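You operate a simulated robot arm through the tools that you are given. There is no shell and no other tool. Be economical: measure what you need, move in short steps, check, and stop when the job is done.

You are at the controls of a simulated robot arm. One attempt, no reset.

Task
Take over the lock-out: yellow padlock and FAULT tag in place of red and WORK.
Fine: first press the docked tester's key once and see 0 V; red padlock and WORK tag back on their own pins; lever, bar and cover stay.

Only the result counts: the job must be done as asked and must still hold three seconds after the hand-in. Knocking over, shifting, dropping, spilling or breaking anything else fails it. Lids that push on must go on centred and level and be pressed home; caps that screw on are set level and turned clockwise until they are tight.

Robot
A 7-joint arm with a vacuum gripper, on a carriage that runs on a rail from [0, -0.483] to [-0.001, 1.997] (x, y) and turns from -223 to 110 degrees about z. Base frame: it is fixed where the carriage stands at the start and does not move with it; the origin is on the floor, on the carriage's upright axis, x ahead of it, y to its left, z up; the surface under the hand at the start is at about z = 0.85. Units: m, degrees, N and s.
With the tool pointing down near the work surface it reaches from about 0.34 to 0.74 m from the robot's upright axis, wherever it stands. Its first joint turns from -166.0 to 166.0 degrees. Places, roughly: check key of the volt tester [0.6, 0, 0.9]; isolator lever [0.7, -0.3, 1.2]; lock bar [0.7, -0.4, 1.3]; lock-out board [0.7, -0.1, 1.3]; sliding cover [0.7, 0, 1.3]. Payload 1.06 kg.
Tool frame: the origin (TCP) lies in the middle of the cups' lips, and z points out of the cups. The gripper has 1 cup of 0.024 m across, covering 0.024 by 0.024 m (tool x, y); the bellows give 0.008 m. With the vacuum on, a cup seals on a smooth face that it is pressed against (1 to 4 N); it does not hold porous or soft things. The pull reaches 23 N.
Orientation is that of the tool frame in the base frame, as a unit quaternion [w, x, y, z]. With the cups facing straight down, the tool's x points along the base's -x, its y along +y and its z along -z.

Tools
- The arm moves only by the tool step_arm. Its arguments are lists of equal length, an entry for each row: "delta_pos": the shift along the tool's x, y, z in cm, a list of three; "dr": the turn, a rotation vector about the tool's x, y, z in degrees, a list of three; "valve": the vacuum: 1 switches it on, -1 off. In form: {"delta_pos": [[dx, dy, dz], ...], "dr": [[rx, ry, rz], ...], "valve": [valve, ...]}. A call has 1 to 20 rows; each row shifts and turns the commanded pose from where the row before left it, along the tool's axes as they then stand. Each row takes 0.2 s and may step no farther than 0.05 m and 8.6 degrees from the row before; otherwise, or with a gripper value out of range, the whole call is refused. Where a pose cannot be reached the arm comes as near as it can. A force on the tool above 40 N (or 10 N above the force at the start of the call, whichever is more), or a blocked arm, ends the call early, and 0.2 s more pass. The pull builds up within a second once a cup has sealed. Time passes only in rows, and 0.2 s behind the last, so rows that do not move give it time. The reply holds the time, the measured pose of the TCP, the force on the tool along the base axes and the pull of the vacuum, in the units named above and with some noise, with the torque about the TCP (base axes, N m) and any sound that the robot's microphone picked up, and new pictures: "views" is both (left out), scene, wrist or none.
- Cameras (640 x 400 px; columns grow to the right, rows downward): "scene" is now at [0.031, 0.1411, 1.6077]; the picture's right is [-0.13, -0.99, 0.00], its down [-0.52, 0.07, -0.85] and it looks along [0.84, -0.11, -0.53] (base axes); focal length 257 px, centre (320, 200). "wrist" rides on the gripper at [0.078, 0.019, -0.096] in the tool frame; the picture's right is [-0.24, 0.97, 0.00], its down [-0.71, -0.17, -0.69] and it looks along [-0.67, -0.16, 0.73] (tool axes); focal length 243 px, centre (320, 200). There is no depth. A picture from a camera that has moved, and an enlarged one, comes with that camera's place and axes in the base frame and with its lens.
- lift_body(by): slides the trunk up (or, below 0, down) by that many m; the arm and the scene camera ride with it, the base frame stays. It gives what a move gives, with no picture.
- drive_base(legs): drives the robot by 1 to 6 legs, each [ahead, left, turn to the left] in m, m and degrees, along the robot's own axes; the way and the turn of a leg run together, so that a leg with both is an arc; at most 1.5 m and 180 degrees a leg. The arm and the cameras ride along, it lands a little off, and it stops where it bumps. It keeps to its track: a leg is cut to what the track allows. It gives what a move gives, and a new picture of the scene camera.
- aim_head(pan, tilt): turns the head with the scene camera to pan (to the left, within 155 degrees either way) and tilt (down, from -29 to 69), counted from straight ahead of the robot. It gives what a move gives, and a new picture of the scene camera.
- close_up(camera, box): a new picture of the part [left, top, right, bottom] of that camera's present view, enlarged. No time passes.
- finish_job(): hands the job in; it is judged then, once.

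Go step by step. Nothing tells you exact positions but the pictures and the camera data: compare them with the known pose of the tool, close in by small moves and look again before you grip or let go. The budget is 120 turns and 260 pictures, counting those below and the enlarged ones. Unless the task says otherwise, let go and move clear before handing in, and close with one line.

The tools are called as name(argument=value, ...) on one line, values as JSON. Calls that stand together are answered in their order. step_arm: Moves the arm, as the interface text tells. Its arguments: {"type":"object","properties":{"delta_pos":{"type":"array"},"dr":{"type":"array"},"valve":{"type":"array"},"views":{"type":"string","enum":["both","scene","wrist","none"]}},"required":["delta_pos","dr","valve"]} The other tools are called the same way: lift_body (by) slides the trunk up or down; drive_base (legs) drives the base; aim_head (pan, tilt) turns the head that bears the scene camera; close_up (camera, box) takes an enlarged picture of a part of a camera's view; finish_job () hands the job in.

At the start:

```text
t: 0.0
ee_pos: [0.4022, -0.0764, 1.1493]
orientation: [0.0, 0.0, 1.0, 0.0]
ft_force: [0.7, -0.5, -0.4]
moment: [0.03, -0.02, 0.0]
pull: 0.1
trunk travel left (down, up): [-0.525, 0.065]
robot x, y, heading: [0.0027, -0.0021, 0.1]
head pan, tilt: [-7.7, 31.7]
```

scene: 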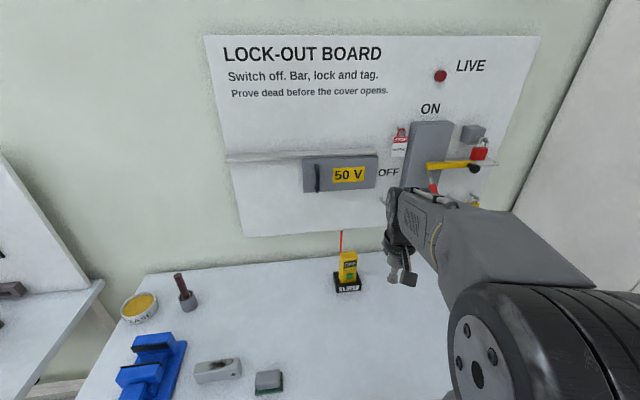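
wrist: 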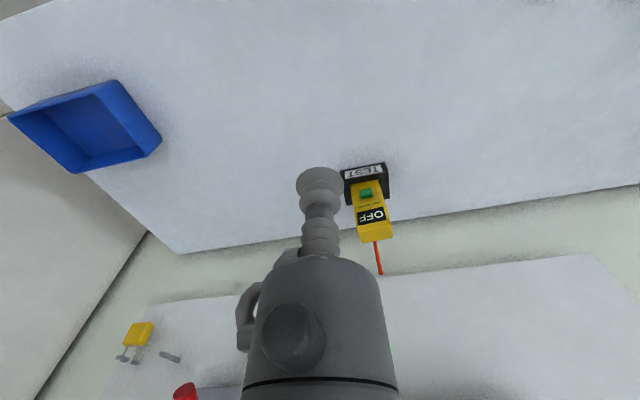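

I see the lock-out board with lever, lock bar, red padlock, the tester on the bench. The arm hides part of the board, so I look closer first.

close_up(camera="scene", box=[360, 50, 540, 220])

close_up(camera="scene", box=[300, 220, 400, 300])

close_up(camera="wrist", box=[80, 280, 260, 400])

```text
2.35 times, centred on (450, 135) of scene
camera zoom: at [0.031, 0.1411, 1.6077], right [-0.13, -0.99, 0.0], down [-0.52, 0.07, -0.85], along [0.84, -0.11, -0.53], focal length 605 px, centre (14, 353)
```

zoom: 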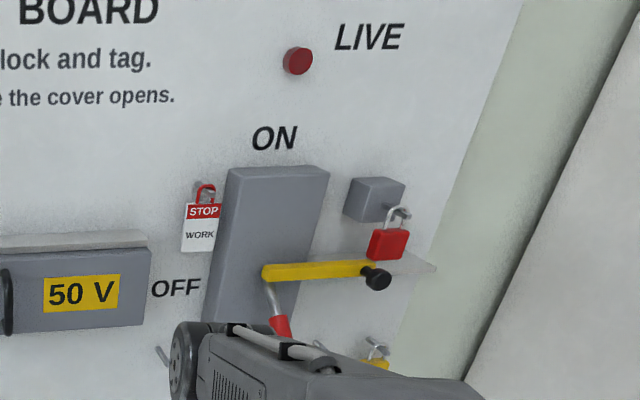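

```text
5.00 times, centred on (350, 260) of scene
camera zoom: at [0.031, 0.1411, 1.6077], right [-0.13, -0.99, 0.0], down [-0.52, 0.07, -0.85], along [0.84, -0.11, -0.53], focal length 1286 px, centre (170, -100)
```

zoom: 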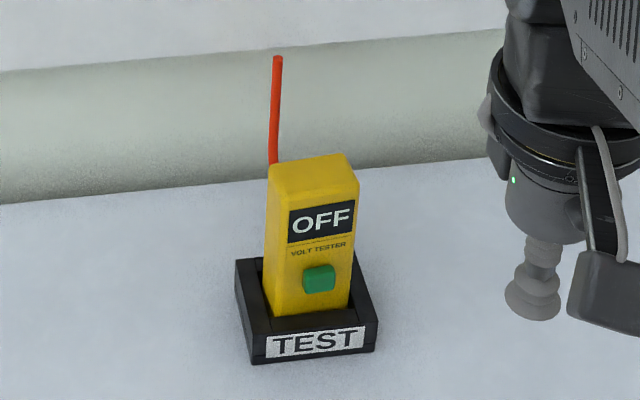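

```text
3.33 times, centred on (170, 340) of wrist
camera zoom: at [0.324, -0.0566, 1.2462], right [0.24, 0.97, 0.0], down [0.71, -0.17, 0.69], along [0.67, -0.16, -0.73], focal length 809 px, centre (820, -267)
```

zoom: 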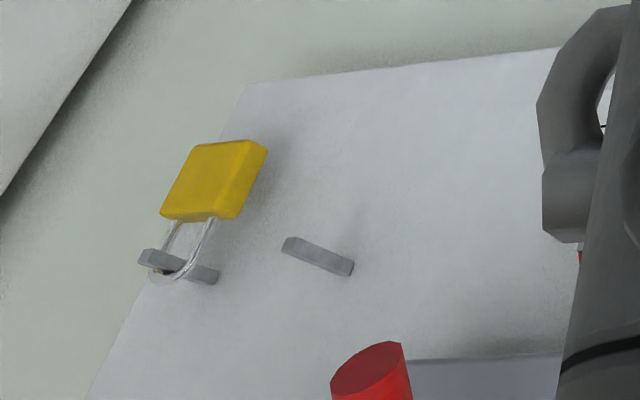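

The arm blocks the board's lower right, so I swing it left for a clear look.

step_arm(delta_pos=[[0.3, 4.5, 0], [0.3, 4.5, 0], [0.3, 4.5, 0], [0.3, 4.5, 0], [0.3, 4.5, 0], [0.3, 4.5, 0], [0.3, 4.5, 0], [0.3, 4.5, 0], [0.3, 4.5, 0], [0.3, 4.5, 0]], dr=[[0, 0, 0], [0, 0, 0], [0, 0, 0], [0, 0, 0], [0, 0, 0], [0, 0, 0], [0, 0, 0], [0, 0, 0], [0, 0, 0], [0, 0, 0]], valve=[-1, -1, -1, -1, -1, -1, -1, -1, -1, -1], views="none")

aim_head(pan=-20, tilt=25)

```text
t: 2.2
ee_pos: [0.3736, 0.3737, 1.1497]
orientation: [-0.001, 0.0, 1.0, 0.0]
ft_force: [-0.3, 0.1, -0.2]
moment: [0.03, 0.02, 0.0]
pull: 0.2
trunk travel left (down, up): [-0.525, 0.065]
robot x, y, heading: [-0.001, 0.0021, 0.2]
head pan, tilt: [-7.7, 31.7]
```

```text
t: 2.9
ee_pos: [0.3737, 0.3719, 1.1494]
orientation: [-0.001, 0.0, 1.0, 0.0]
ft_force: [-0.1, 0.0, 0.0]
moment: [0.0, 0.02, 0.05]
pull: 0.1
trunk travel left (down, up): [-0.525, 0.065]
robot x, y, heading: [-0.0013, 0.0054, 0.1]
head pan, tilt: [-20.0, 25.0]
camera scene: at [0.0287, 0.1216, 1.6183], right [-0.34, -0.94, 0.0], down [-0.4, 0.14, -0.91], along [0.85, -0.31, -0.42], focal length 257 px, centre (320, 200)
```

scene: 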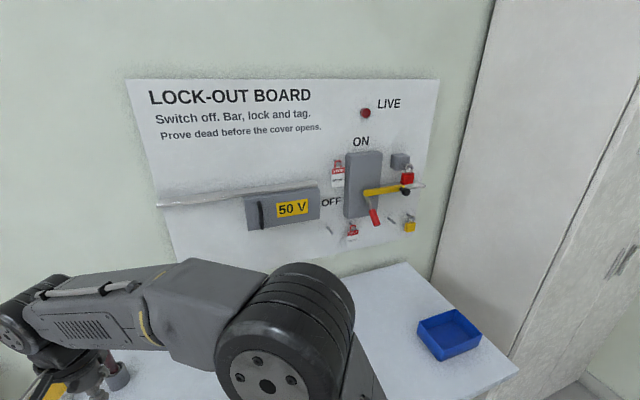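

close_up(camera="scene", box=[315, 140, 435, 250])

close_up(camera="scene", box=[380, 150, 430, 200])

close_up(camera="scene", box=[320, 195, 370, 245])

close_up(camera="scene", box=[320, 150, 370, 200])

close_up(camera="scene", box=[380, 195, 430, 245])

```text
3.64 times, centred on (375, 195) of scene
camera zoom: at [0.0287, 0.1216, 1.6183], right [-0.34, -0.94, 0.0], down [-0.4, 0.14, -0.91], along [0.85, -0.31, -0.42], focal length 936 px, centre (120, 218)
```

zoom: 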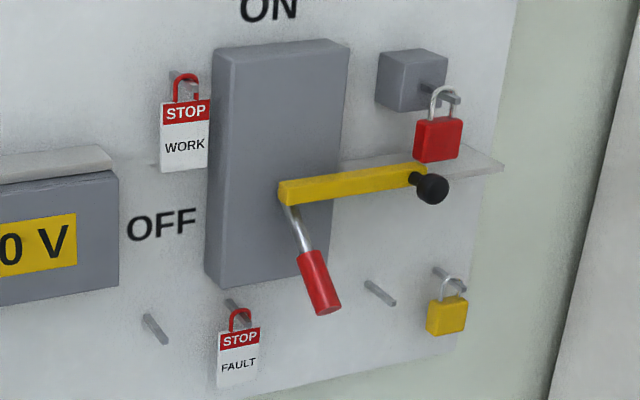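

```text
8.00 times, centred on (405, 175) of scene
camera zoom: at [0.0287, 0.1216, 1.6183], right [-0.34, -0.94, 0.0], down [-0.4, 0.14, -0.91], along [0.85, -0.31, -0.42], focal length 2058 px, centre (-360, 400)
```

zoom: 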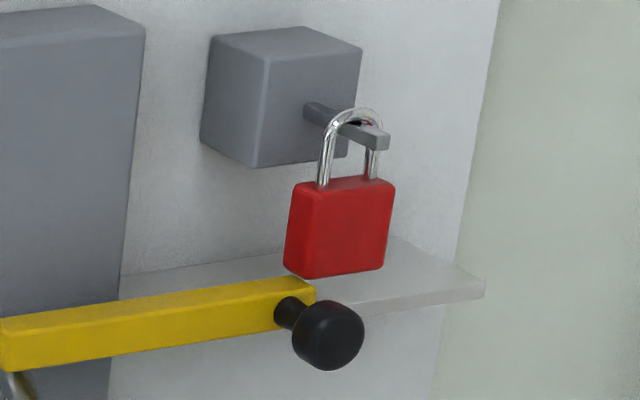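

```text
8.00 times, centred on (345, 220) of scene
camera zoom: at [0.0287, 0.1216, 1.6183], right [-0.34, -0.94, 0.0], down [-0.4, 0.14, -0.91], along [0.85, -0.31, -0.42], focal length 2058 px, centre (120, 40)
```

zoom: 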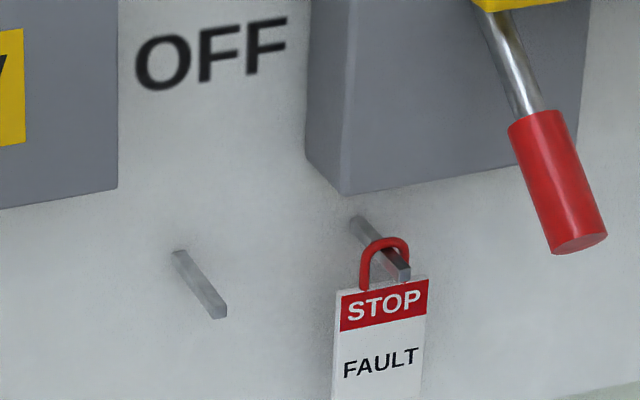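

```text
8.00 times, centred on (345, 175) of scene
camera zoom: at [0.0287, 0.1216, 1.6183], right [-0.34, -0.94, 0.0], down [-0.4, 0.14, -0.91], along [0.85, -0.31, -0.42], focal length 2058 px, centre (120, 400)
```

zoom: 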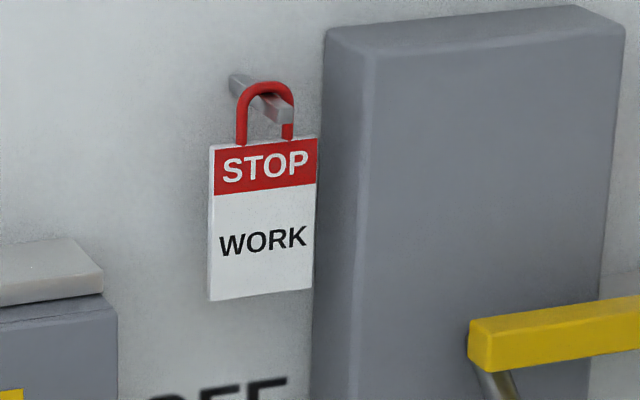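

```text
8.00 times, centred on (405, 220) of scene
camera zoom: at [0.0287, 0.1216, 1.6183], right [-0.34, -0.94, 0.0], down [-0.4, 0.14, -0.91], along [0.85, -0.31, -0.42], focal length 2058 px, centre (-360, 40)
```

zoom: 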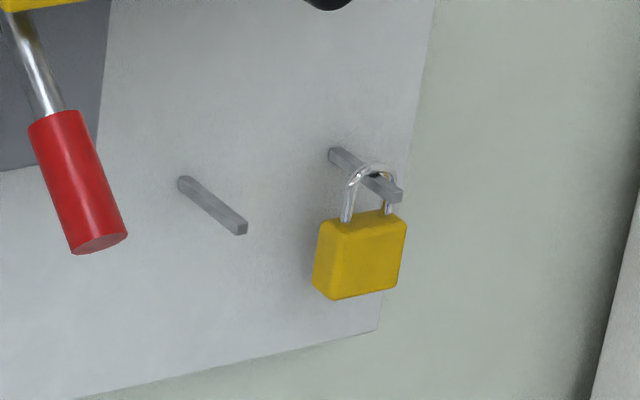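

Layout: red padlock on the hasp pin, WORK tag on the upper pin, FAULT tag and yellow padlock on lower pins, each with an empty home pin just left. I now bring the wrist camera in front of the tester, tilting the tool 45° forward.

step_arm(delta_pos=[[0, -4.1, 0], [0, -4.1, 0], [0, -4.1, 0], [0, -4.1, 0], [0, -4.1, 0], [0, -4.1, 0], [0, -4.1, 0], [0, -4.1, 0], [0, -4.1, 0], [0, -4.1, 0]], dr=[[0, -4.5, 0], [0, -4.5, 0], [0, -4.5, 0], [0, -4.5, 0], [0, -4.5, 0], [0, -4.5, 0], [0, -4.5, 0], [0, -4.5, 0], [0, -4.5, 0], [0, -4.5, 0]], valve=[-1, -1, -1, -1, -1, -1, -1, -1, -1, -1], views="both")

```text
t: 5.1
ee_pos: [0.3872, -0.0375, 1.1626]
orientation: [0.381, -0.001, 0.925, 0.0]
ft_force: [-0.6, 0.0, -0.9]
moment: [0.03, -0.01, 0.01]
pull: 0.0
out of reach, approached as far as the arm can: row 9, 10
trunk travel left (down, up): [-0.525, 0.065]
robot x, y, heading: [0.0012, 0.0005, -0.2]
head pan, tilt: [-20.0, 25.0]
camera scene: at [0.0285, 0.1214, 1.6183], right [-0.34, -0.94, 0.0], down [-0.4, 0.14, -0.91], along [0.85, -0.31, -0.42], focal length 257 px, centre (320, 200)
camera wrist: at [0.2634, -0.018, 1.1761], right [0.17, 0.97, 0.17], down [0.02, -0.17, 0.99], along [0.99, -0.16, -0.05], focal length 243 px, centre (320, 200)
```

scene: 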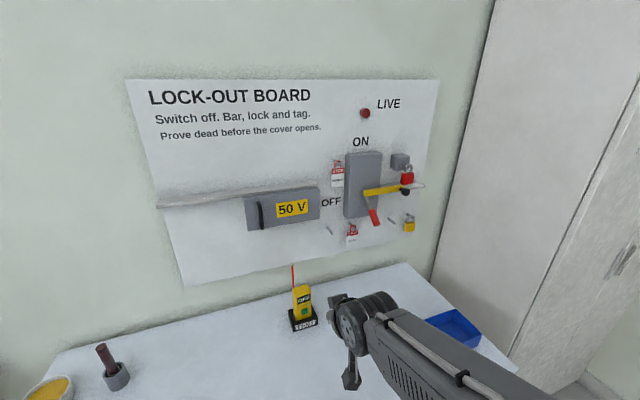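
wrist: 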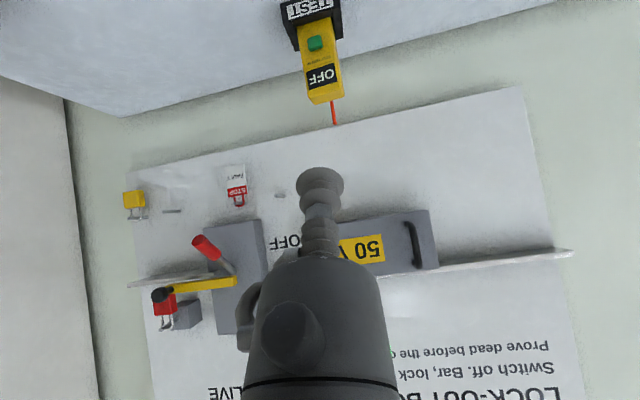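

The wrist view is excellent. I enlarge it on the tester and on the board parts.

close_up(camera="wrist", box=[260, 0, 380, 130])

close_up(camera="wrist", box=[110, 150, 310, 340])

close_up(camera="scene", box=[270, 250, 340, 340])

```text
3.08 times, centred on (320, 65) of wrist
camera zoom: at [0.2634, -0.018, 1.1761], right [0.17, 0.97, 0.17], down [0.02, -0.17, 0.99], along [0.99, -0.16, -0.05], focal length 746 px, centre (320, 615)
```

zoom: 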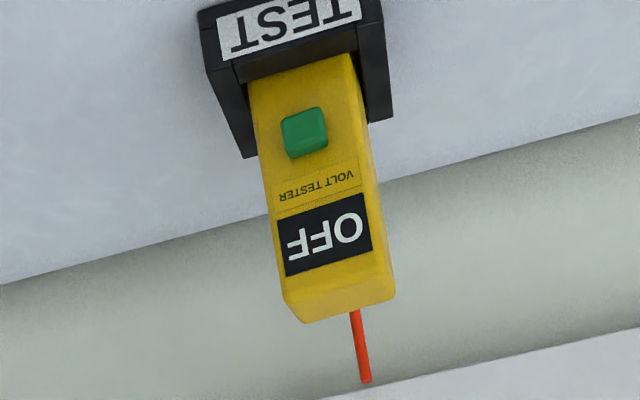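

```text
2.11 times, centred on (210, 245) of wrist
camera zoom: at [0.2634, -0.018, 1.1761], right [0.17, 0.97, 0.17], down [0.02, -0.17, 0.99], along [0.99, -0.16, -0.05], focal length 511 px, centre (552, 105)
```

zoom: 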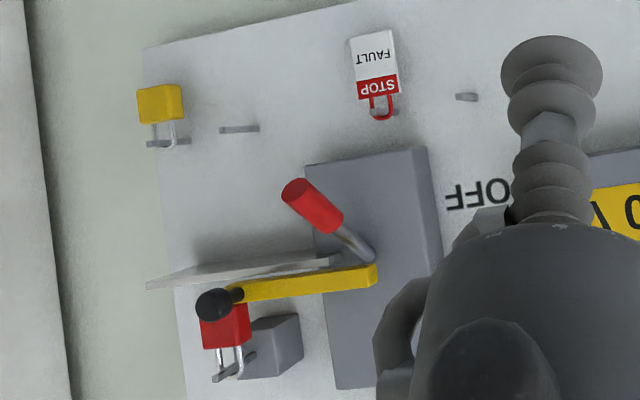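

```text
4.44 times, centred on (305, 295) of scene
camera zoom: at [0.0285, 0.1214, 1.6183], right [-0.34, -0.94, 0.0], down [-0.4, 0.14, -0.91], along [0.85, -0.31, -0.42], focal length 1143 px, centre (387, -222)
```

zoom: 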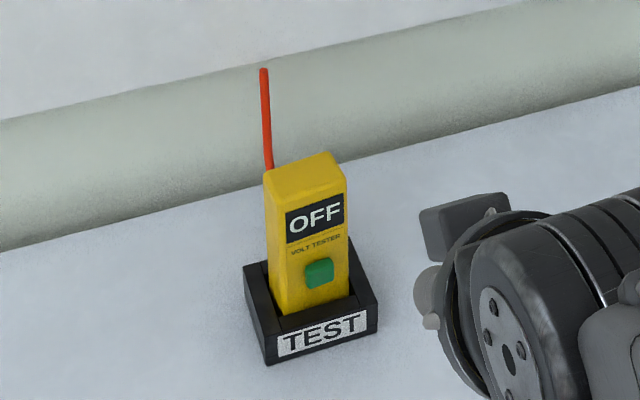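

Key is about (0.624, -0.040, 0.920) on a nearly upright face. I approach along the 45° line first.

step_arm(delta_pos=[[0, 0, 4], [0, 0, 4], [0, 0, 4], [0, 0, 4]], dr=[[0, 0, 0], [0, 0, 0], [0, -7.5, 0], [0, -7.5, 0]], valve=[-1, -1, -1, -1], views="wrist")

```text
t: 6.1
ee_pos: [0.5019, -0.0401, 1.0556]
orientation: [0.5, 0.001, 0.866, 0.0]
ft_force: [0.6, -0.3, 0.3]
moment: [0.0, -0.01, -0.02]
pull: 0.1
trunk travel left (down, up): [-0.525, 0.065]
robot x, y, heading: [-0.0025, 0.0017, 0.1]
head pan, tilt: [-20.0, 25.0]
camera wrist: at [0.3789, -0.0203, 1.0368], right [0.12, 0.97, 0.2], down [-0.24, -0.17, 0.96], along [0.96, -0.16, 0.21], focal length 243 px, centre (320, 200)
```

wrist: 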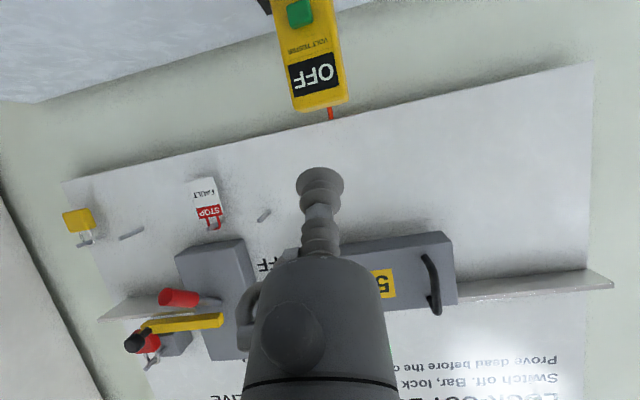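

The second view confirms the key at about (0.624, -0.043, 0.919). I move to 5 cm in front of it.

step_arm(delta_pos=[[1.9, -0.1, 4.0], [1.9, -0.1, 4.0], [1.9, -0.1, 4.0]], dr=[[0, 0, 0], [0, 0, 0], [0, 0, 0]], valve=[-1, -1, -1], views="both")

close_up(camera="scene", box=[260, 250, 360, 350])

```text
t: 6.9
ee_pos: [0.5756, -0.0375, 0.9454]
orientation: [0.501, 0.0, 0.866, 0.0]
ft_force: [-0.4, 0.3, -0.3]
moment: [0.01, -0.03, 0.03]
pull: 0.0
trunk travel left (down, up): [-0.525, 0.065]
robot x, y, heading: [0.0009, 0.0007, 0.2]
head pan, tilt: [-20.0, 25.0]
camera scene: at [0.0284, 0.1214, 1.6184], right [-0.34, -0.94, 0.0], down [-0.4, 0.14, -0.91], along [0.85, -0.31, -0.42], focal length 257 px, centre (320, 200)
camera wrist: at [0.4534, -0.018, 0.9254], right [0.12, 0.97, 0.2], down [-0.24, -0.17, 0.96], along [0.96, -0.16, 0.21], focal length 243 px, centre (320, 200)
```

scene: 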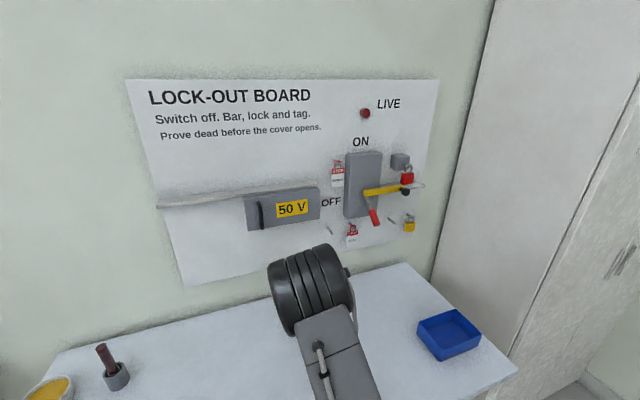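
wrist: 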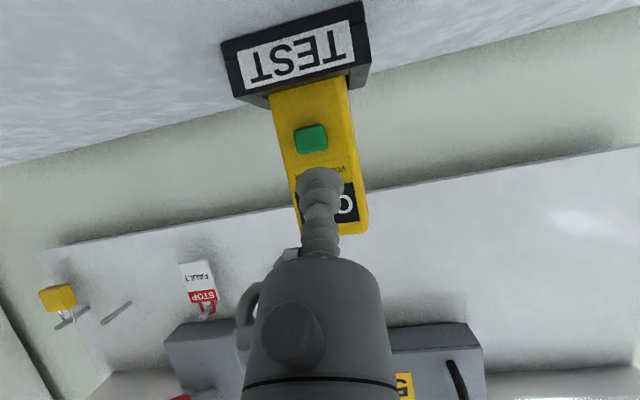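

```text
4.00 times, centred on (310, 300) of scene
camera zoom: at [0.0284, 0.1214, 1.6184], right [-0.34, -0.94, 0.0], down [-0.4, 0.14, -0.91], along [0.85, -0.31, -0.42], focal length 1029 px, centre (360, -200)
```

zoom: 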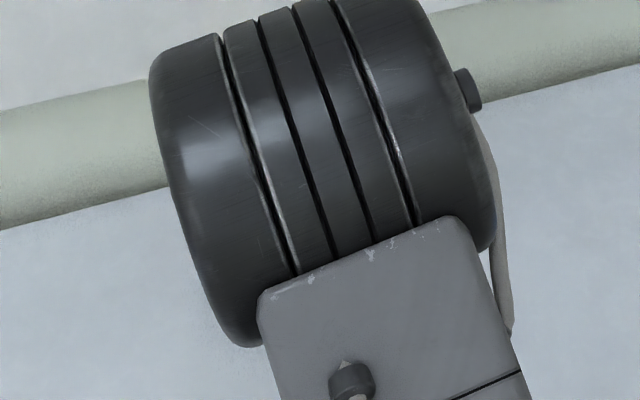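

The line of the tool points at the key. I advance to about 8 mm short, centring in y.

step_arm(delta_pos=[[0, -0.5, 2.3], [0, 0, 2.2]], dr=[[0, 0, 0], [0, 0, 0]], valve=[-1, -1], views="wrist")

close_up(camera="wrist", box=[260, 80, 380, 240])

```text
t: 7.5
ee_pos: [0.6164, -0.0457, 0.9205]
orientation: [0.5, 0.0, 0.866, 0.0]
ft_force: [-0.1, -0.6, 0.1]
moment: [0.02, 0.01, 0.01]
pull: 0.0
trunk travel left (down, up): [-0.525, 0.065]
robot x, y, heading: [-0.0014, 0.003, 0.2]
head pan, tilt: [-20.0, 25.0]
camera wrist: at [0.494, -0.0257, 0.9016], right [0.12, 0.97, 0.2], down [-0.24, -0.17, 0.96], along [0.96, -0.16, 0.21], focal length 243 px, centre (320, 200)
```

wrist: 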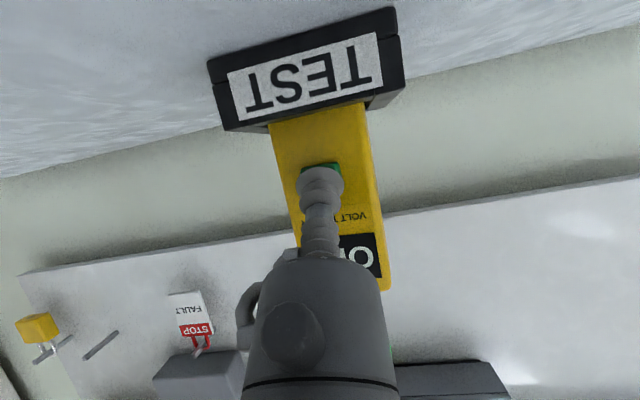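

```text
2.50 times, centred on (320, 160) of wrist
camera zoom: at [0.494, -0.0257, 0.9016], right [0.12, 0.97, 0.2], down [-0.24, -0.17, 0.96], along [0.96, -0.16, 0.21], focal length 606 px, centre (320, 300)
```

zoom: 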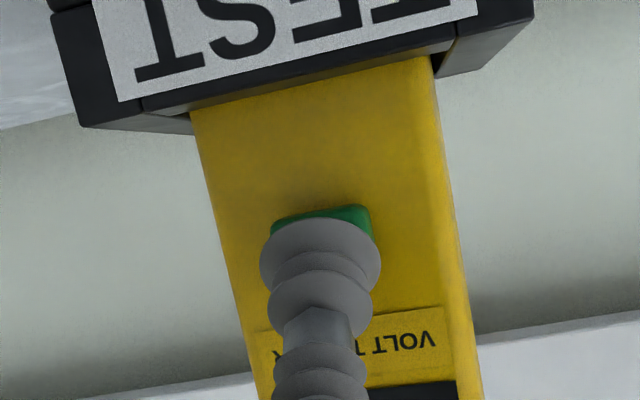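

The cup is centred on the key. I press gently in small steps and watch force and display.

step_arm(delta_pos=[[0, 0, 0.3], [0, 0, 0.3], [0, 0, 0.2]], dr=[[0, 0, 0], [0, 0, 0], [0, 0, 0]], valve=[-1, -1, -1], views="wrist")

```text
t: 8.3
ee_pos: [0.6242, -0.0451, 0.9193]
orientation: [0.5, 0.001, 0.866, 0.0]
ft_force: [-0.5, -0.1, 0.5]
moment: [0.01, -0.03, 0.0]
pull: 0.0
trunk travel left (down, up): [-0.525, 0.065]
robot x, y, heading: [-0.0053, 0.0005, -0.2]
head pan, tilt: [-20.0, 25.0]
camera wrist: at [0.5017, -0.0255, 0.8989], right [0.12, 0.97, 0.2], down [-0.24, -0.17, 0.96], along [0.96, -0.16, 0.21], focal length 243 px, centre (320, 200)
```

wrist: 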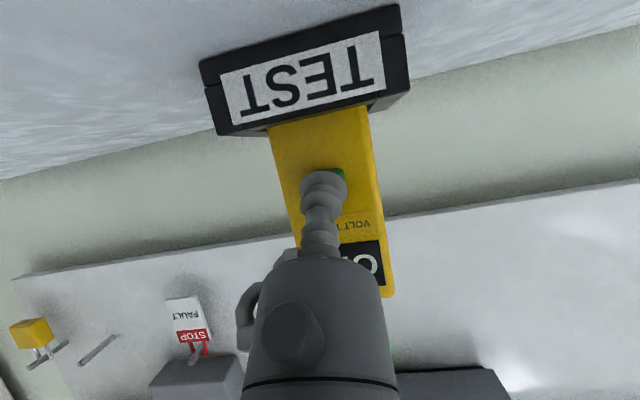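

Just touching. I press further in 2 mm steps.

step_arm(delta_pos=[[0, 0.1, 0.2], [0, 0, 0.2]], dr=[[0, 0, 0], [0, 0, 0]], valve=[-1, -1], views="wrist")

```text
t: 8.9
ee_pos: [0.6268, -0.0448, 0.9162]
orientation: [0.5, 0.0, 0.866, 0.0]
ft_force: [-0.6, 0.6, 0.8]
moment: [-0.03, -0.02, 0.01]
pull: 0.0
trunk travel left (down, up): [-0.525, 0.065]
robot x, y, heading: [0.0012, -0.0, -0.0]
head pan, tilt: [-20.0, 25.0]
heard: click
camera wrist: at [0.5054, -0.0253, 0.8973], right [0.12, 0.97, 0.2], down [-0.24, -0.17, 0.96], along [0.96, -0.16, 0.21], focal length 243 px, centre (320, 200)
```

wrist: 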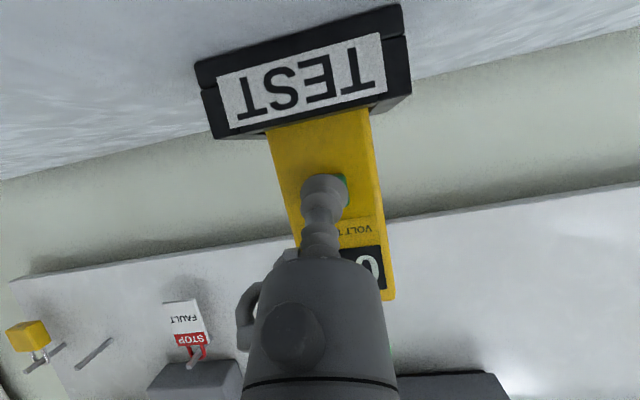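

A click was heard and the display changed. I back straight off and read it.

step_arm(delta_pos=[[0, 0, -0.5], [0, 0, -2], [0, 0, -3], [0, 0, -3]], dr=[[0, 0, 0], [0, 0, 0], [0, 0, 0], [0, 0, 0]], valve=[-1, -1, -1, -1], views="wrist")

close_up(camera="wrist", box=[240, 0, 400, 240])

```text
t: 9.9
ee_pos: [0.5526, -0.0452, 0.9609]
orientation: [0.5, 0.0, 0.866, 0.0]
ft_force: [-0.2, -0.2, -0.6]
moment: [-0.01, 0.02, 0.0]
pull: 0.1
trunk travel left (down, up): [-0.525, 0.065]
robot x, y, heading: [-0.0009, 0.0019, 0.4]
head pan, tilt: [-20.0, 25.0]
camera wrist: at [0.4318, -0.0259, 0.9416], right [0.12, 0.97, 0.2], down [-0.24, -0.17, 0.96], along [0.96, -0.16, 0.21], focal length 243 px, centre (320, 200)
```

wrist: 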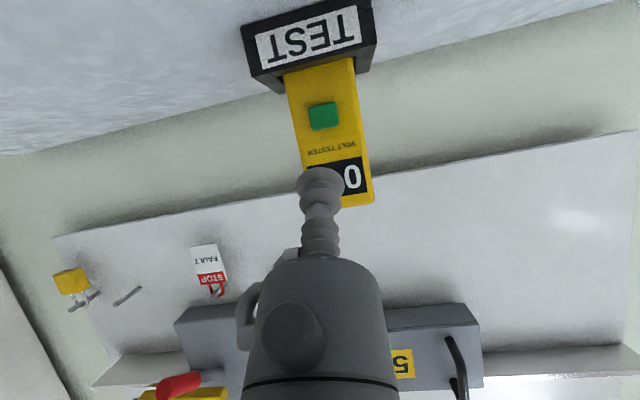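

```text
1.67 times, centred on (320, 120) of wrist
camera zoom: at [0.4318, -0.0259, 0.9416], right [0.12, 0.97, 0.2], down [-0.24, -0.17, 0.96], along [0.96, -0.16, 0.21], focal length 404 px, centre (320, 333)
```

zoom: 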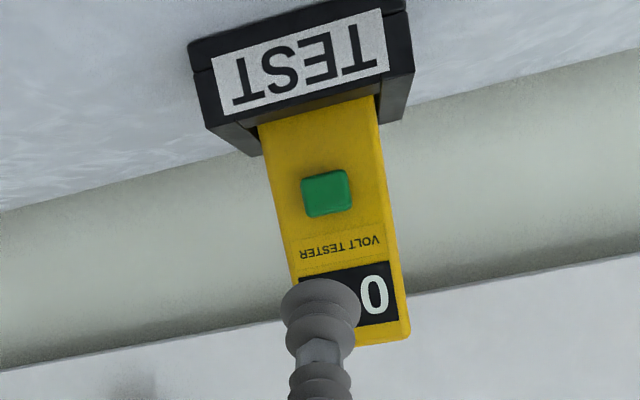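

The display reads "0 …" (V hidden by the cup). I retreat up and back, then check it with the scene camera.

step_arm(delta_pos=[[-2.3, 0, -3.6], [-2.3, 0, -3.6], [-2.3, 0, -3.6], [-2.3, 0, -3.6], [-2.3, 0, -3.6]], dr=[[0, 0, 0], [0, 0, 0], [0, 0, 0], [0, 0, 0], [0, 0, 0]], valve=[-1, -1, -1, -1, -1], views="none")

close_up(camera="scene", box=[270, 250, 340, 340])

drive_base(legs=[[0, -0.36, 0]])

```text
t: 11.1
ee_pos: [0.4565, -0.0509, 1.1499]
orientation: [0.499, 0.0, 0.866, 0.001]
ft_force: [0.0, -0.1, 1.4]
moment: [-0.01, -0.01, 0.01]
pull: 0.1
trunk travel left (down, up): [-0.525, 0.065]
robot x, y, heading: [0.0006, -0.0021, 0.2]
head pan, tilt: [-20.0, 25.0]
```

```text
4.44 times, centred on (305, 295) of scene
camera zoom: at [0.0284, 0.1212, 1.6183], right [-0.34, -0.94, 0.0], down [-0.4, 0.14, -0.91], along [0.85, -0.31, -0.42], focal length 1143 px, centre (387, -222)
```

zoom: 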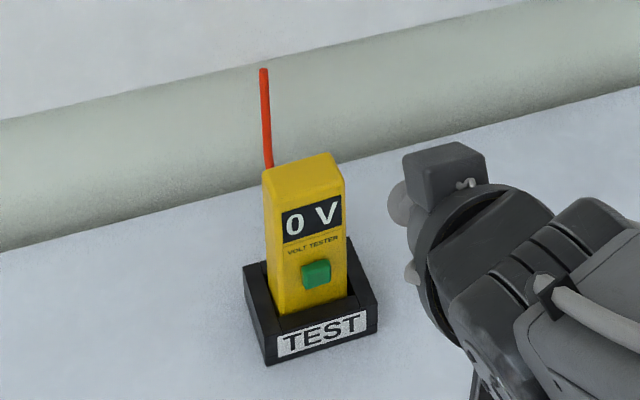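

```text
t: 13.4
ee_pos: [0.4586, -0.394, 1.1491]
orientation: [0.499, -0.007, 0.867, 0.005]
ft_force: [-0.5, -0.3, -0.4]
moment: [0.03, -0.01, 0.01]
pull: 0.1
trunk travel left (down, up): [-0.525, 0.065]
robot x, y, heading: [0.0047, -0.3478, 0.9]
head pan, tilt: [-20.0, 25.0]
camera scene: at [0.0272, -0.2285, 1.6183], right [-0.33, -0.94, 0.0], down [-0.4, 0.14, -0.91], along [0.86, -0.3, -0.42], focal length 257 px, centre (320, 200)
```

scene: 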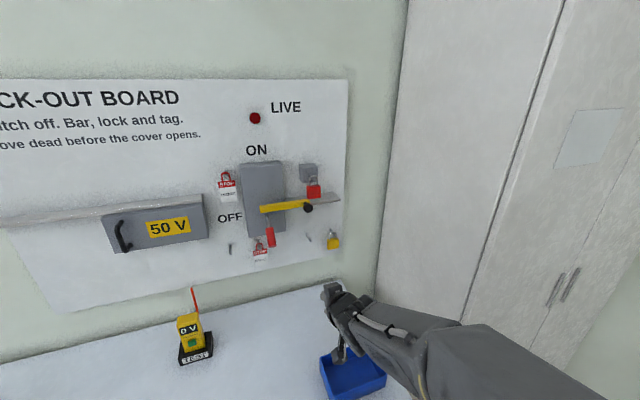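

0 V confirmed. From this new viewpoint I take close-ups to triangulate the padlocks and pins.

close_up(camera="scene", box=[280, 155, 350, 255])

close_up(camera="scene", box=[210, 160, 290, 270])

step_arm(delta_pos=[[-3, 0, -2], [-3, 0, -2], [-3, 0, -2], [-3, 0, -2]], dr=[[0, -7.5, 0], [0, -7.5, 0], [0, -7.5, 0], [0, -7.5, 0]], valve=[-1, -1, -1, -1], views="wrist")

```text
4.00 times, centred on (315, 205) of scene
camera zoom: at [0.0272, -0.2285, 1.6183], right [-0.33, -0.94, 0.0], down [-0.4, 0.14, -0.91], along [0.86, -0.3, -0.42], focal length 1029 px, centre (340, 180)
```

zoom: 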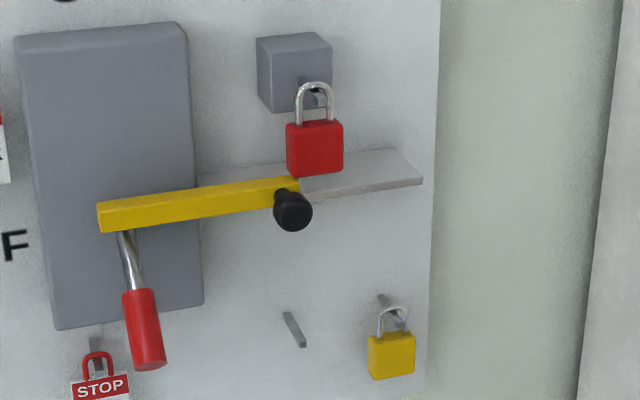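

```text
3.64 times, centred on (250, 215) of scene
camera zoom: at [0.0272, -0.2285, 1.6183], right [-0.33, -0.94, 0.0], down [-0.4, 0.14, -0.91], along [0.86, -0.3, -0.42], focal length 936 px, centre (574, 146)
```

zoom: 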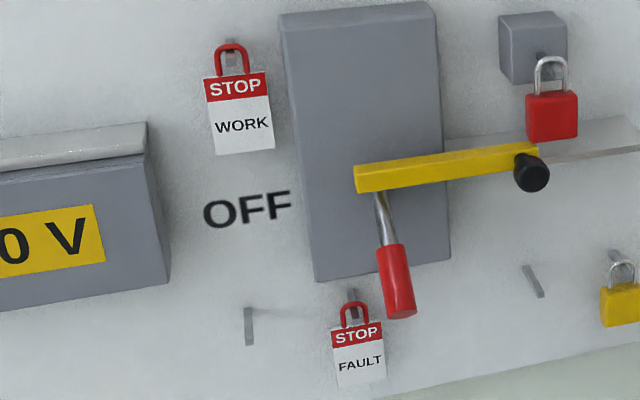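

```text
t: 14.4
ee_pos: [0.44, -0.4015, 1.3033]
orientation: [0.706, -0.005, 0.708, 0.006]
ft_force: [0.2, -0.3, 0.4]
moment: [0.0, -0.01, -0.04]
pull: 0.1
out of reach, approached as far as the arm can: row 1, 2, 3, 4
trunk travel left (down, up): [-0.525, 0.065]
robot x, y, heading: [0.0015, -0.352, 1.0]
head pan, tilt: [-20.0, 25.0]
camera wrist: at [0.3444, -0.3843, 1.2254], right [-0.01, 0.97, 0.24], down [-0.68, -0.18, 0.71], along [0.73, -0.15, 0.66], focal length 243 px, centre (320, 200)
```

wrist: 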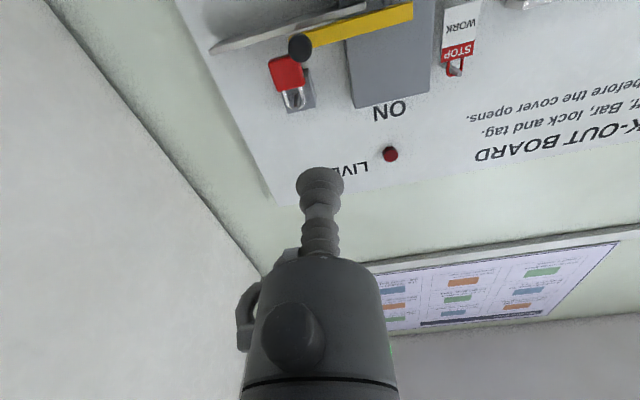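

Red padlock body is at about (0.714, -0.448, 1.314), both views agreeing to millimetres. I roll the tool 180° so the wrist camera sits on top and sees shackle and pin.

step_arm(delta_pos=[[0, 0, 0.3], [0, 0, 0.3], [0, 0, 0.3], [0, 0, 0.3], [0, 0, 0.3], [0, 0, 0.3], [0, 0, 0.3], [0, 0, 0.3], [0, 0, 0.3], [0, 0, 0.3], [0, 0, 0.3], [0, 0, 0.3], [0, 0, 0.3], [0, 0, 0.3], [0, 0, 0.3], [0, 0, 0.3], [0, 0, 0.3], [0, 0, 0.3], [0, 0, 0.3], [0, 0, 0.3]], dr=[[0, 0, 8.5], [0, 0, 8.5], [0, 0, 8.5], [0, 0, 8.5], [0, 0, 8.5], [0, 0, 8.5], [0, 0, 8.5], [0, 0, 8.5], [0, 0, 8.5], [0, 0, 8.5], [0, 0, 8.5], [0, 0, 8.5], [0, 0, 8.5], [0, 0, 8.5], [0, 0, 8.5], [0, 0, 8.5], [0, 0, 8.5], [0, 0, 8.5], [0, 0, 8.5], [0, 0, 8.5]], valve=[-1, -1, -1, -1, -1, -1, -1, -1, -1, -1, -1, -1, -1, -1, -1, -1, -1, -1, -1, -1], views="both")

```text
t: 18.6
ee_pos: [0.5012, -0.399, 1.3036]
orientation: [0.055, 0.705, 0.066, 0.704]
ft_force: [-0.3, 0.0, 1.3]
moment: [0.0, 0.01, 0.02]
pull: 0.1
trunk travel left (down, up): [-0.525, 0.065]
robot x, y, heading: [0.0008, -0.3497, 0.6]
head pan, tilt: [-20.0, 25.0]
camera scene: at [0.0272, -0.2283, 1.6183], right [-0.33, -0.94, 0.0], down [-0.4, 0.14, -0.91], along [0.86, -0.3, -0.42], focal length 257 px, centre (320, 200)
camera wrist: at [0.4057, -0.4038, 1.3836], right [0.01, -1.0, -0.07], down [-0.69, 0.04, -0.73], along [0.73, 0.06, -0.69], focal length 243 px, centre (320, 200)
```

scene: 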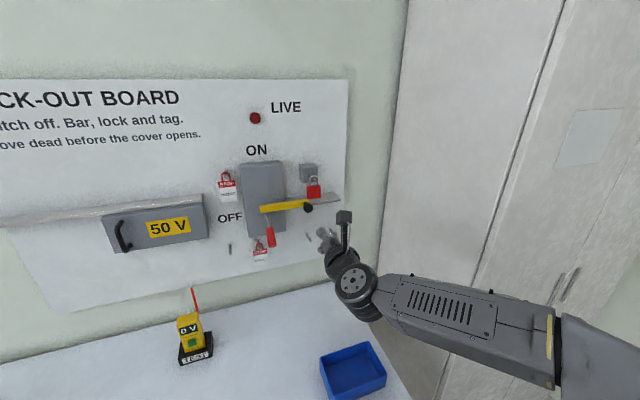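
wrist: 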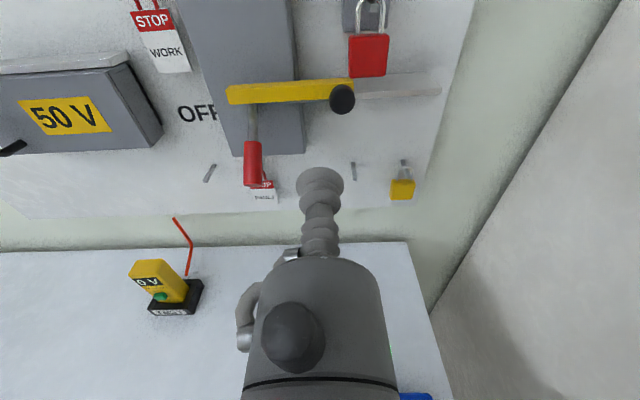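

The view is now upright with everything visible. I level the tool and line up with the red padlock at y -0.448, z 1.314, about 5 cm off.

step_arm(delta_pos=[[0, 0, 0], [0, 0, 0], [0.5, 2.4, 3], [0.5, 2.4, 4], [0, 0, 4], [0, 0, 3.5]], dr=[[-0.45, 0.05, 4.9], [-0.45, 0.05, 4.9], [0, 0, 0], [0, 0, 0], [0, 0, 0], [0, 0, 0]], valve=[-1, -1, -1, -1, -1, -1], views="both")

close_up(camera="wrist", box=[240, 40, 400, 200])

close_up(camera="scene", box=[270, 140, 370, 240])

```text
t: 20.0
ee_pos: [0.6442, -0.4411, 1.3121]
orientation: [0.001, 0.707, 0.0, 0.707]
ft_force: [-0.5, -0.5, 0.0]
moment: [0.01, 0.02, -0.03]
pull: 0.1
trunk travel left (down, up): [-0.525, 0.065]
robot x, y, heading: [-0.0002, -0.3489, 0.8]
head pan, tilt: [-20.0, 25.0]
camera scene: at [0.0274, -0.2282, 1.6183], right [-0.33, -0.94, 0.0], down [-0.4, 0.14, -0.91], along [0.86, -0.3, -0.42], focal length 257 px, centre (320, 200)
camera wrist: at [0.5491, -0.4597, 1.3911], right [0.0, -0.97, -0.23], down [-0.68, 0.17, -0.71], along [0.73, 0.16, -0.67], focal length 243 px, centre (320, 200)
```

scene: 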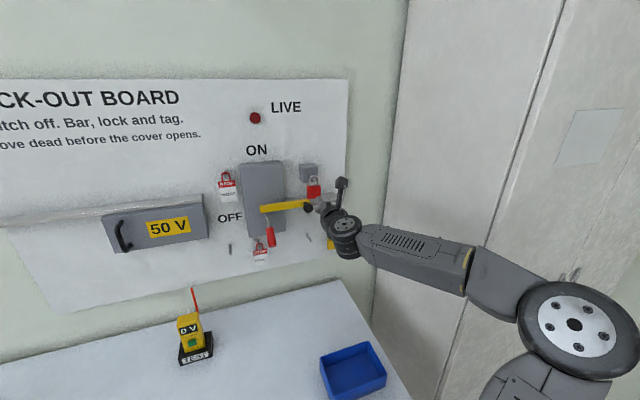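
wrist: 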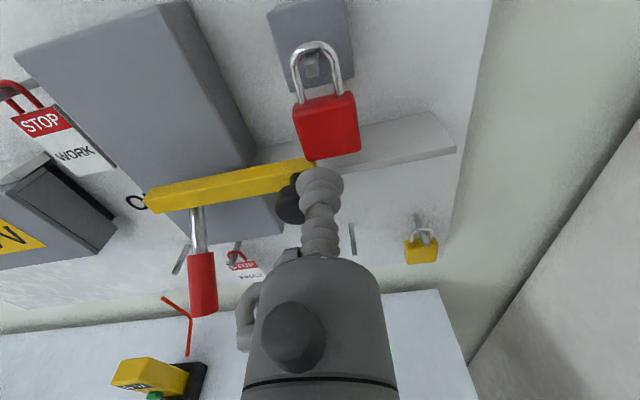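

```text
2.50 times, centred on (320, 120) of wrist
camera zoom: at [0.5491, -0.4597, 1.3911], right [0.0, -0.97, -0.23], down [-0.68, 0.17, -0.71], along [0.73, 0.16, -0.67], focal length 606 px, centre (320, 400)
```

zoom: 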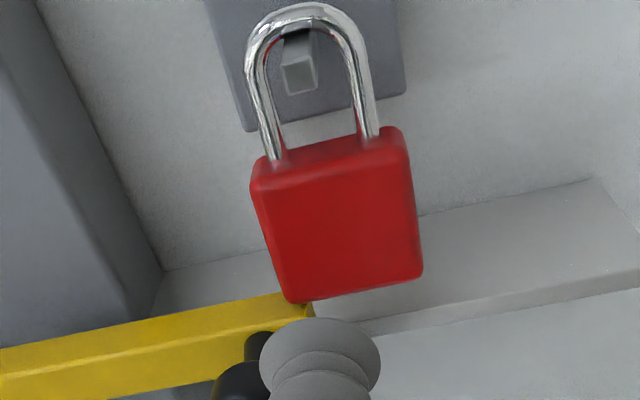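

```text
4.00 times, centred on (320, 190) of scene
camera zoom: at [0.0274, -0.2282, 1.6183], right [-0.33, -0.94, 0.0], down [-0.4, 0.14, -0.91], along [0.86, -0.3, -0.42], focal length 1029 px, centre (320, 240)
```

zoom: 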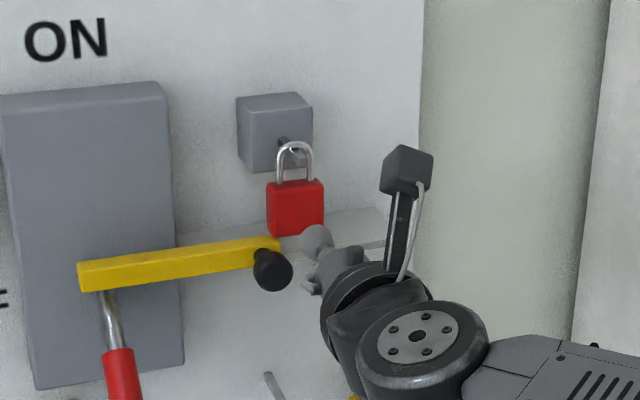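

Well lined up; padlock face near x≈0.70, centre (y -0.446, z 1.311). I advance with vacuum on in small steps.

step_arm(delta_pos=[[0, 0.4, 2], [0, 0, 2], [0, 0, 0.7], [0, 0, 0.3], [0, 0, 0.3]], dr=[[0, 0, 0], [0, 0, 0], [0, 0, 0], [0, 0, 0], [0, 0, 0]], valve=[-1, -1, 1, 1, 1], views="wrist")

close_up(camera="wrist", box=[240, 40, 400, 220])

```text
t: 21.2
ee_pos: [0.6987, -0.4491, 1.3118]
orientation: [0.001, 0.707, 0.002, 0.707]
ft_force: [-0.9, 0.5, 0.5]
moment: [0.03, 0.02, 0.04]
pull: 22.9
trunk travel left (down, up): [-0.525, 0.065]
robot x, y, heading: [0.0007, -0.3526, 0.8]
head pan, tilt: [-20.0, 25.0]
camera wrist: at [0.6033, -0.4674, 1.3911], right [0.0, -0.97, -0.23], down [-0.68, 0.17, -0.71], along [0.73, 0.16, -0.67], focal length 243 px, centre (320, 200)
```

wrist: 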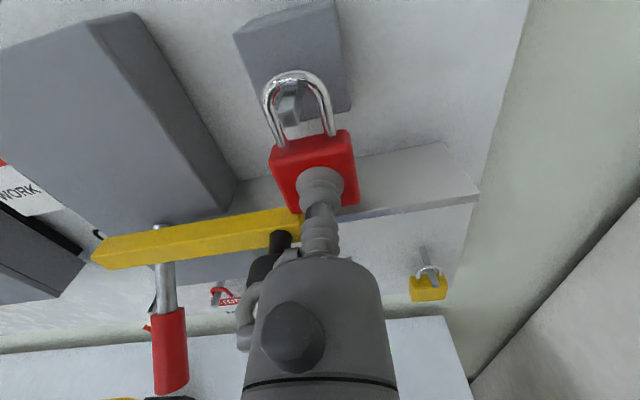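

```text
2.22 times, centred on (320, 130) of wrist
camera zoom: at [0.6033, -0.4674, 1.3911], right [0.0, -0.97, -0.23], down [-0.68, 0.17, -0.71], along [0.73, 0.16, -0.67], focal length 539 px, centre (320, 356)
```

zoom: 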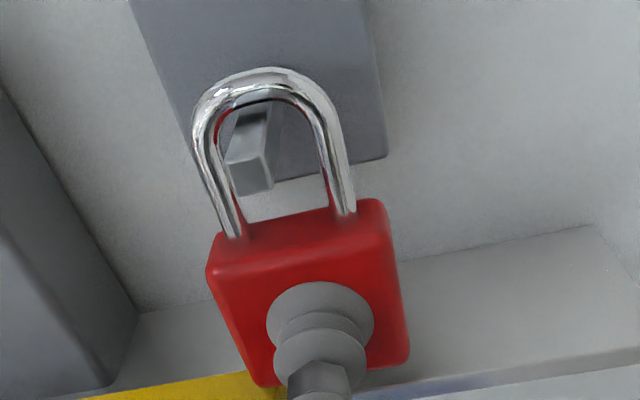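

Sealed with full pull. I lift 1.2 cm so the shackle clears the pin.

step_arm(delta_pos=[[0.4, 0, 0], [0.4, 0, 0], [0.4, 0, 0]], dr=[[0, 0, 0], [0, 0, 0], [0, 0, 0]], valve=[1, 1, 1], views="wrist")

close_up(camera="wrist", box=[240, 40, 400, 220])

close_up(camera="scene", box=[270, 140, 370, 240])

```text
t: 22.0
ee_pos: [0.6976, -0.4492, 1.3253]
orientation: [0.002, 0.707, 0.0, 0.708]
ft_force: [0.1, 1.2, -1.2]
moment: [0.0, 0.02, 0.01]
pull: 22.9
trunk travel left (down, up): [-0.525, 0.065]
robot x, y, heading: [0.0015, -0.3482, 0.6]
head pan, tilt: [-20.0, 25.0]
camera wrist: at [0.6023, -0.4683, 1.404], right [0.0, -0.97, -0.23], down [-0.68, 0.17, -0.71], along [0.73, 0.16, -0.67], focal length 243 px, centre (320, 200)
```

wrist: 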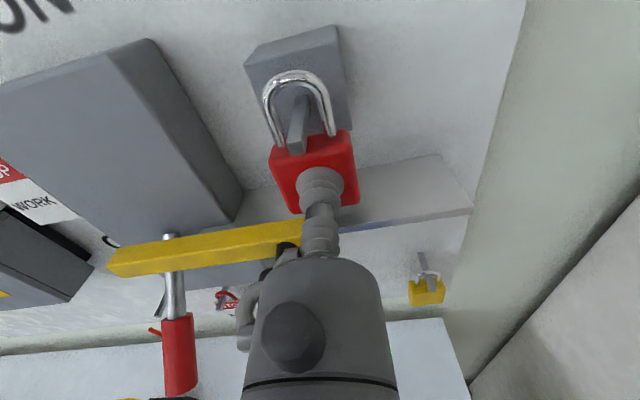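

```text
2.22 times, centred on (320, 130) of wrist
camera zoom: at [0.6023, -0.4683, 1.404], right [0.0, -0.97, -0.23], down [-0.68, 0.17, -0.71], along [0.73, 0.16, -0.67], focal length 539 px, centre (320, 356)
```

zoom: 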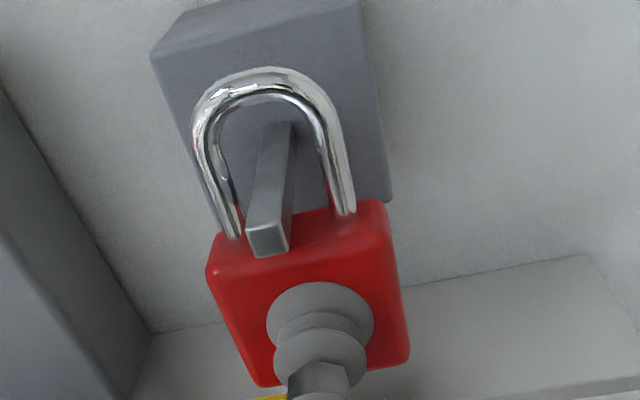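

```text
4.00 times, centred on (320, 190) of scene
camera zoom: at [0.0273, -0.2283, 1.6183], right [-0.33, -0.94, 0.0], down [-0.4, 0.14, -0.91], along [0.86, -0.3, -0.42], focal length 1029 px, centre (320, 240)
```

zoom: 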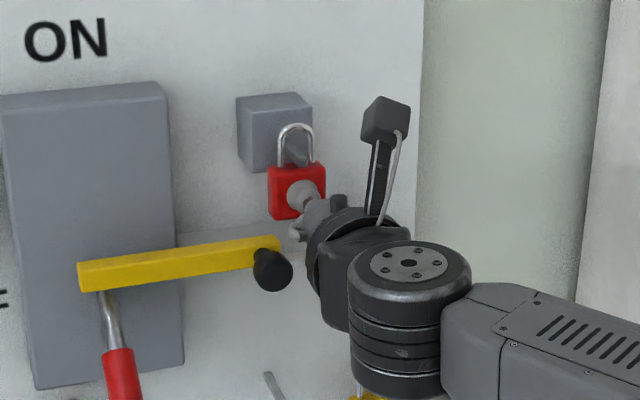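

The pin is free within the shackle with room all round. I pull straight back.

step_arm(delta_pos=[[0, 0, -1], [0, 0, -1], [0, 0, -1], [0, 0, -1], [0, 0, -1.5], [0, 0, -1.5]], dr=[[0, 0, 0], [0, 0, 0], [0, 0, 0], [0, 0, 0], [0, 0, 0], [0, 0, 0]], valve=[1, 1, 1, 1, 1, 1], views="both")

close_up(camera="scene", box=[260, 150, 380, 270])

close_up(camera="wrist", box=[220, 0, 480, 280])

```text
t: 23.4
ee_pos: [0.6296, -0.4508, 1.3242]
orientation: [0.002, 0.707, 0.001, 0.707]
ft_force: [0.2, -0.2, -1.5]
moment: [0.01, 0.03, -0.02]
pull: 23.5
trunk travel left (down, up): [-0.525, 0.065]
robot x, y, heading: [0.0019, -0.3492, 0.8]
head pan, tilt: [-20.0, 25.0]
camera scene: at [0.0272, -0.2283, 1.6183], right [-0.33, -0.94, 0.0], down [-0.4, 0.14, -0.91], along [0.86, -0.3, -0.42], focal length 257 px, centre (320, 200)
camera wrist: at [0.5328, -0.4695, 1.4027], right [0.0, -0.97, -0.23], down [-0.68, 0.17, -0.71], along [0.73, 0.16, -0.67], focal length 243 px, centre (320, 200)
```

scene: 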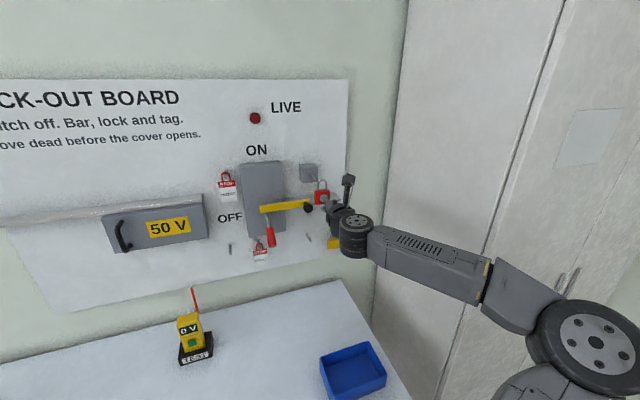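
wrist: 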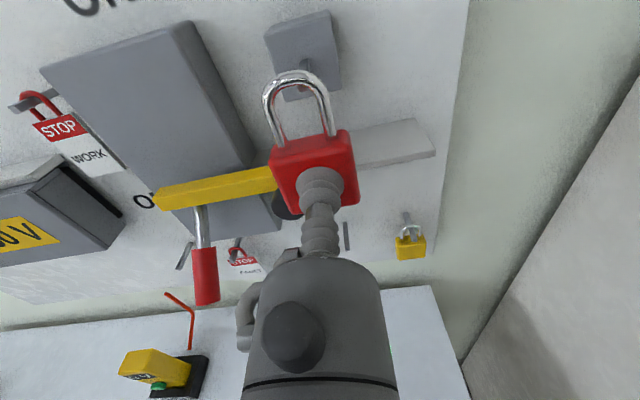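

```text
3.33 times, centred on (320, 210) of scene
camera zoom: at [0.0272, -0.2283, 1.6183], right [-0.33, -0.94, 0.0], down [-0.4, 0.14, -0.91], along [0.86, -0.3, -0.42], focal length 858 px, centre (320, 167)
```

zoom: 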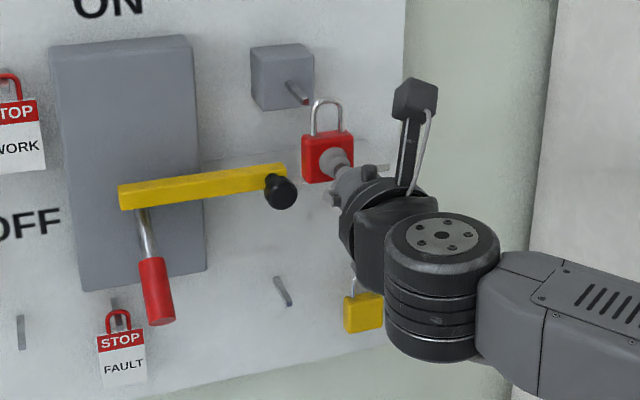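

```text
1.43 times, centred on (350, 140) of wrist
camera zoom: at [0.5328, -0.4695, 1.4027], right [0.0, -0.97, -0.23], down [-0.68, 0.17, -0.71], along [0.73, 0.16, -0.67], focal length 347 px, centre (277, 286)
```

zoom: 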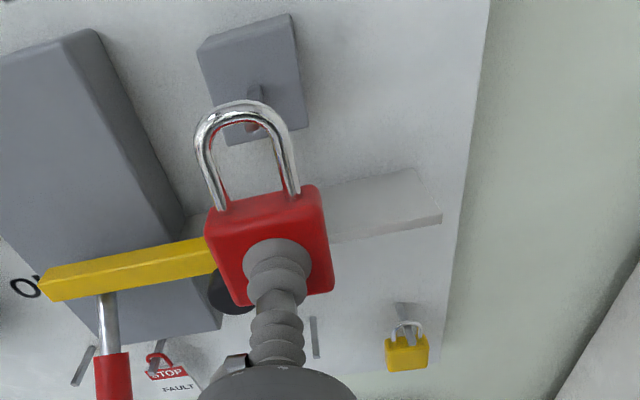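

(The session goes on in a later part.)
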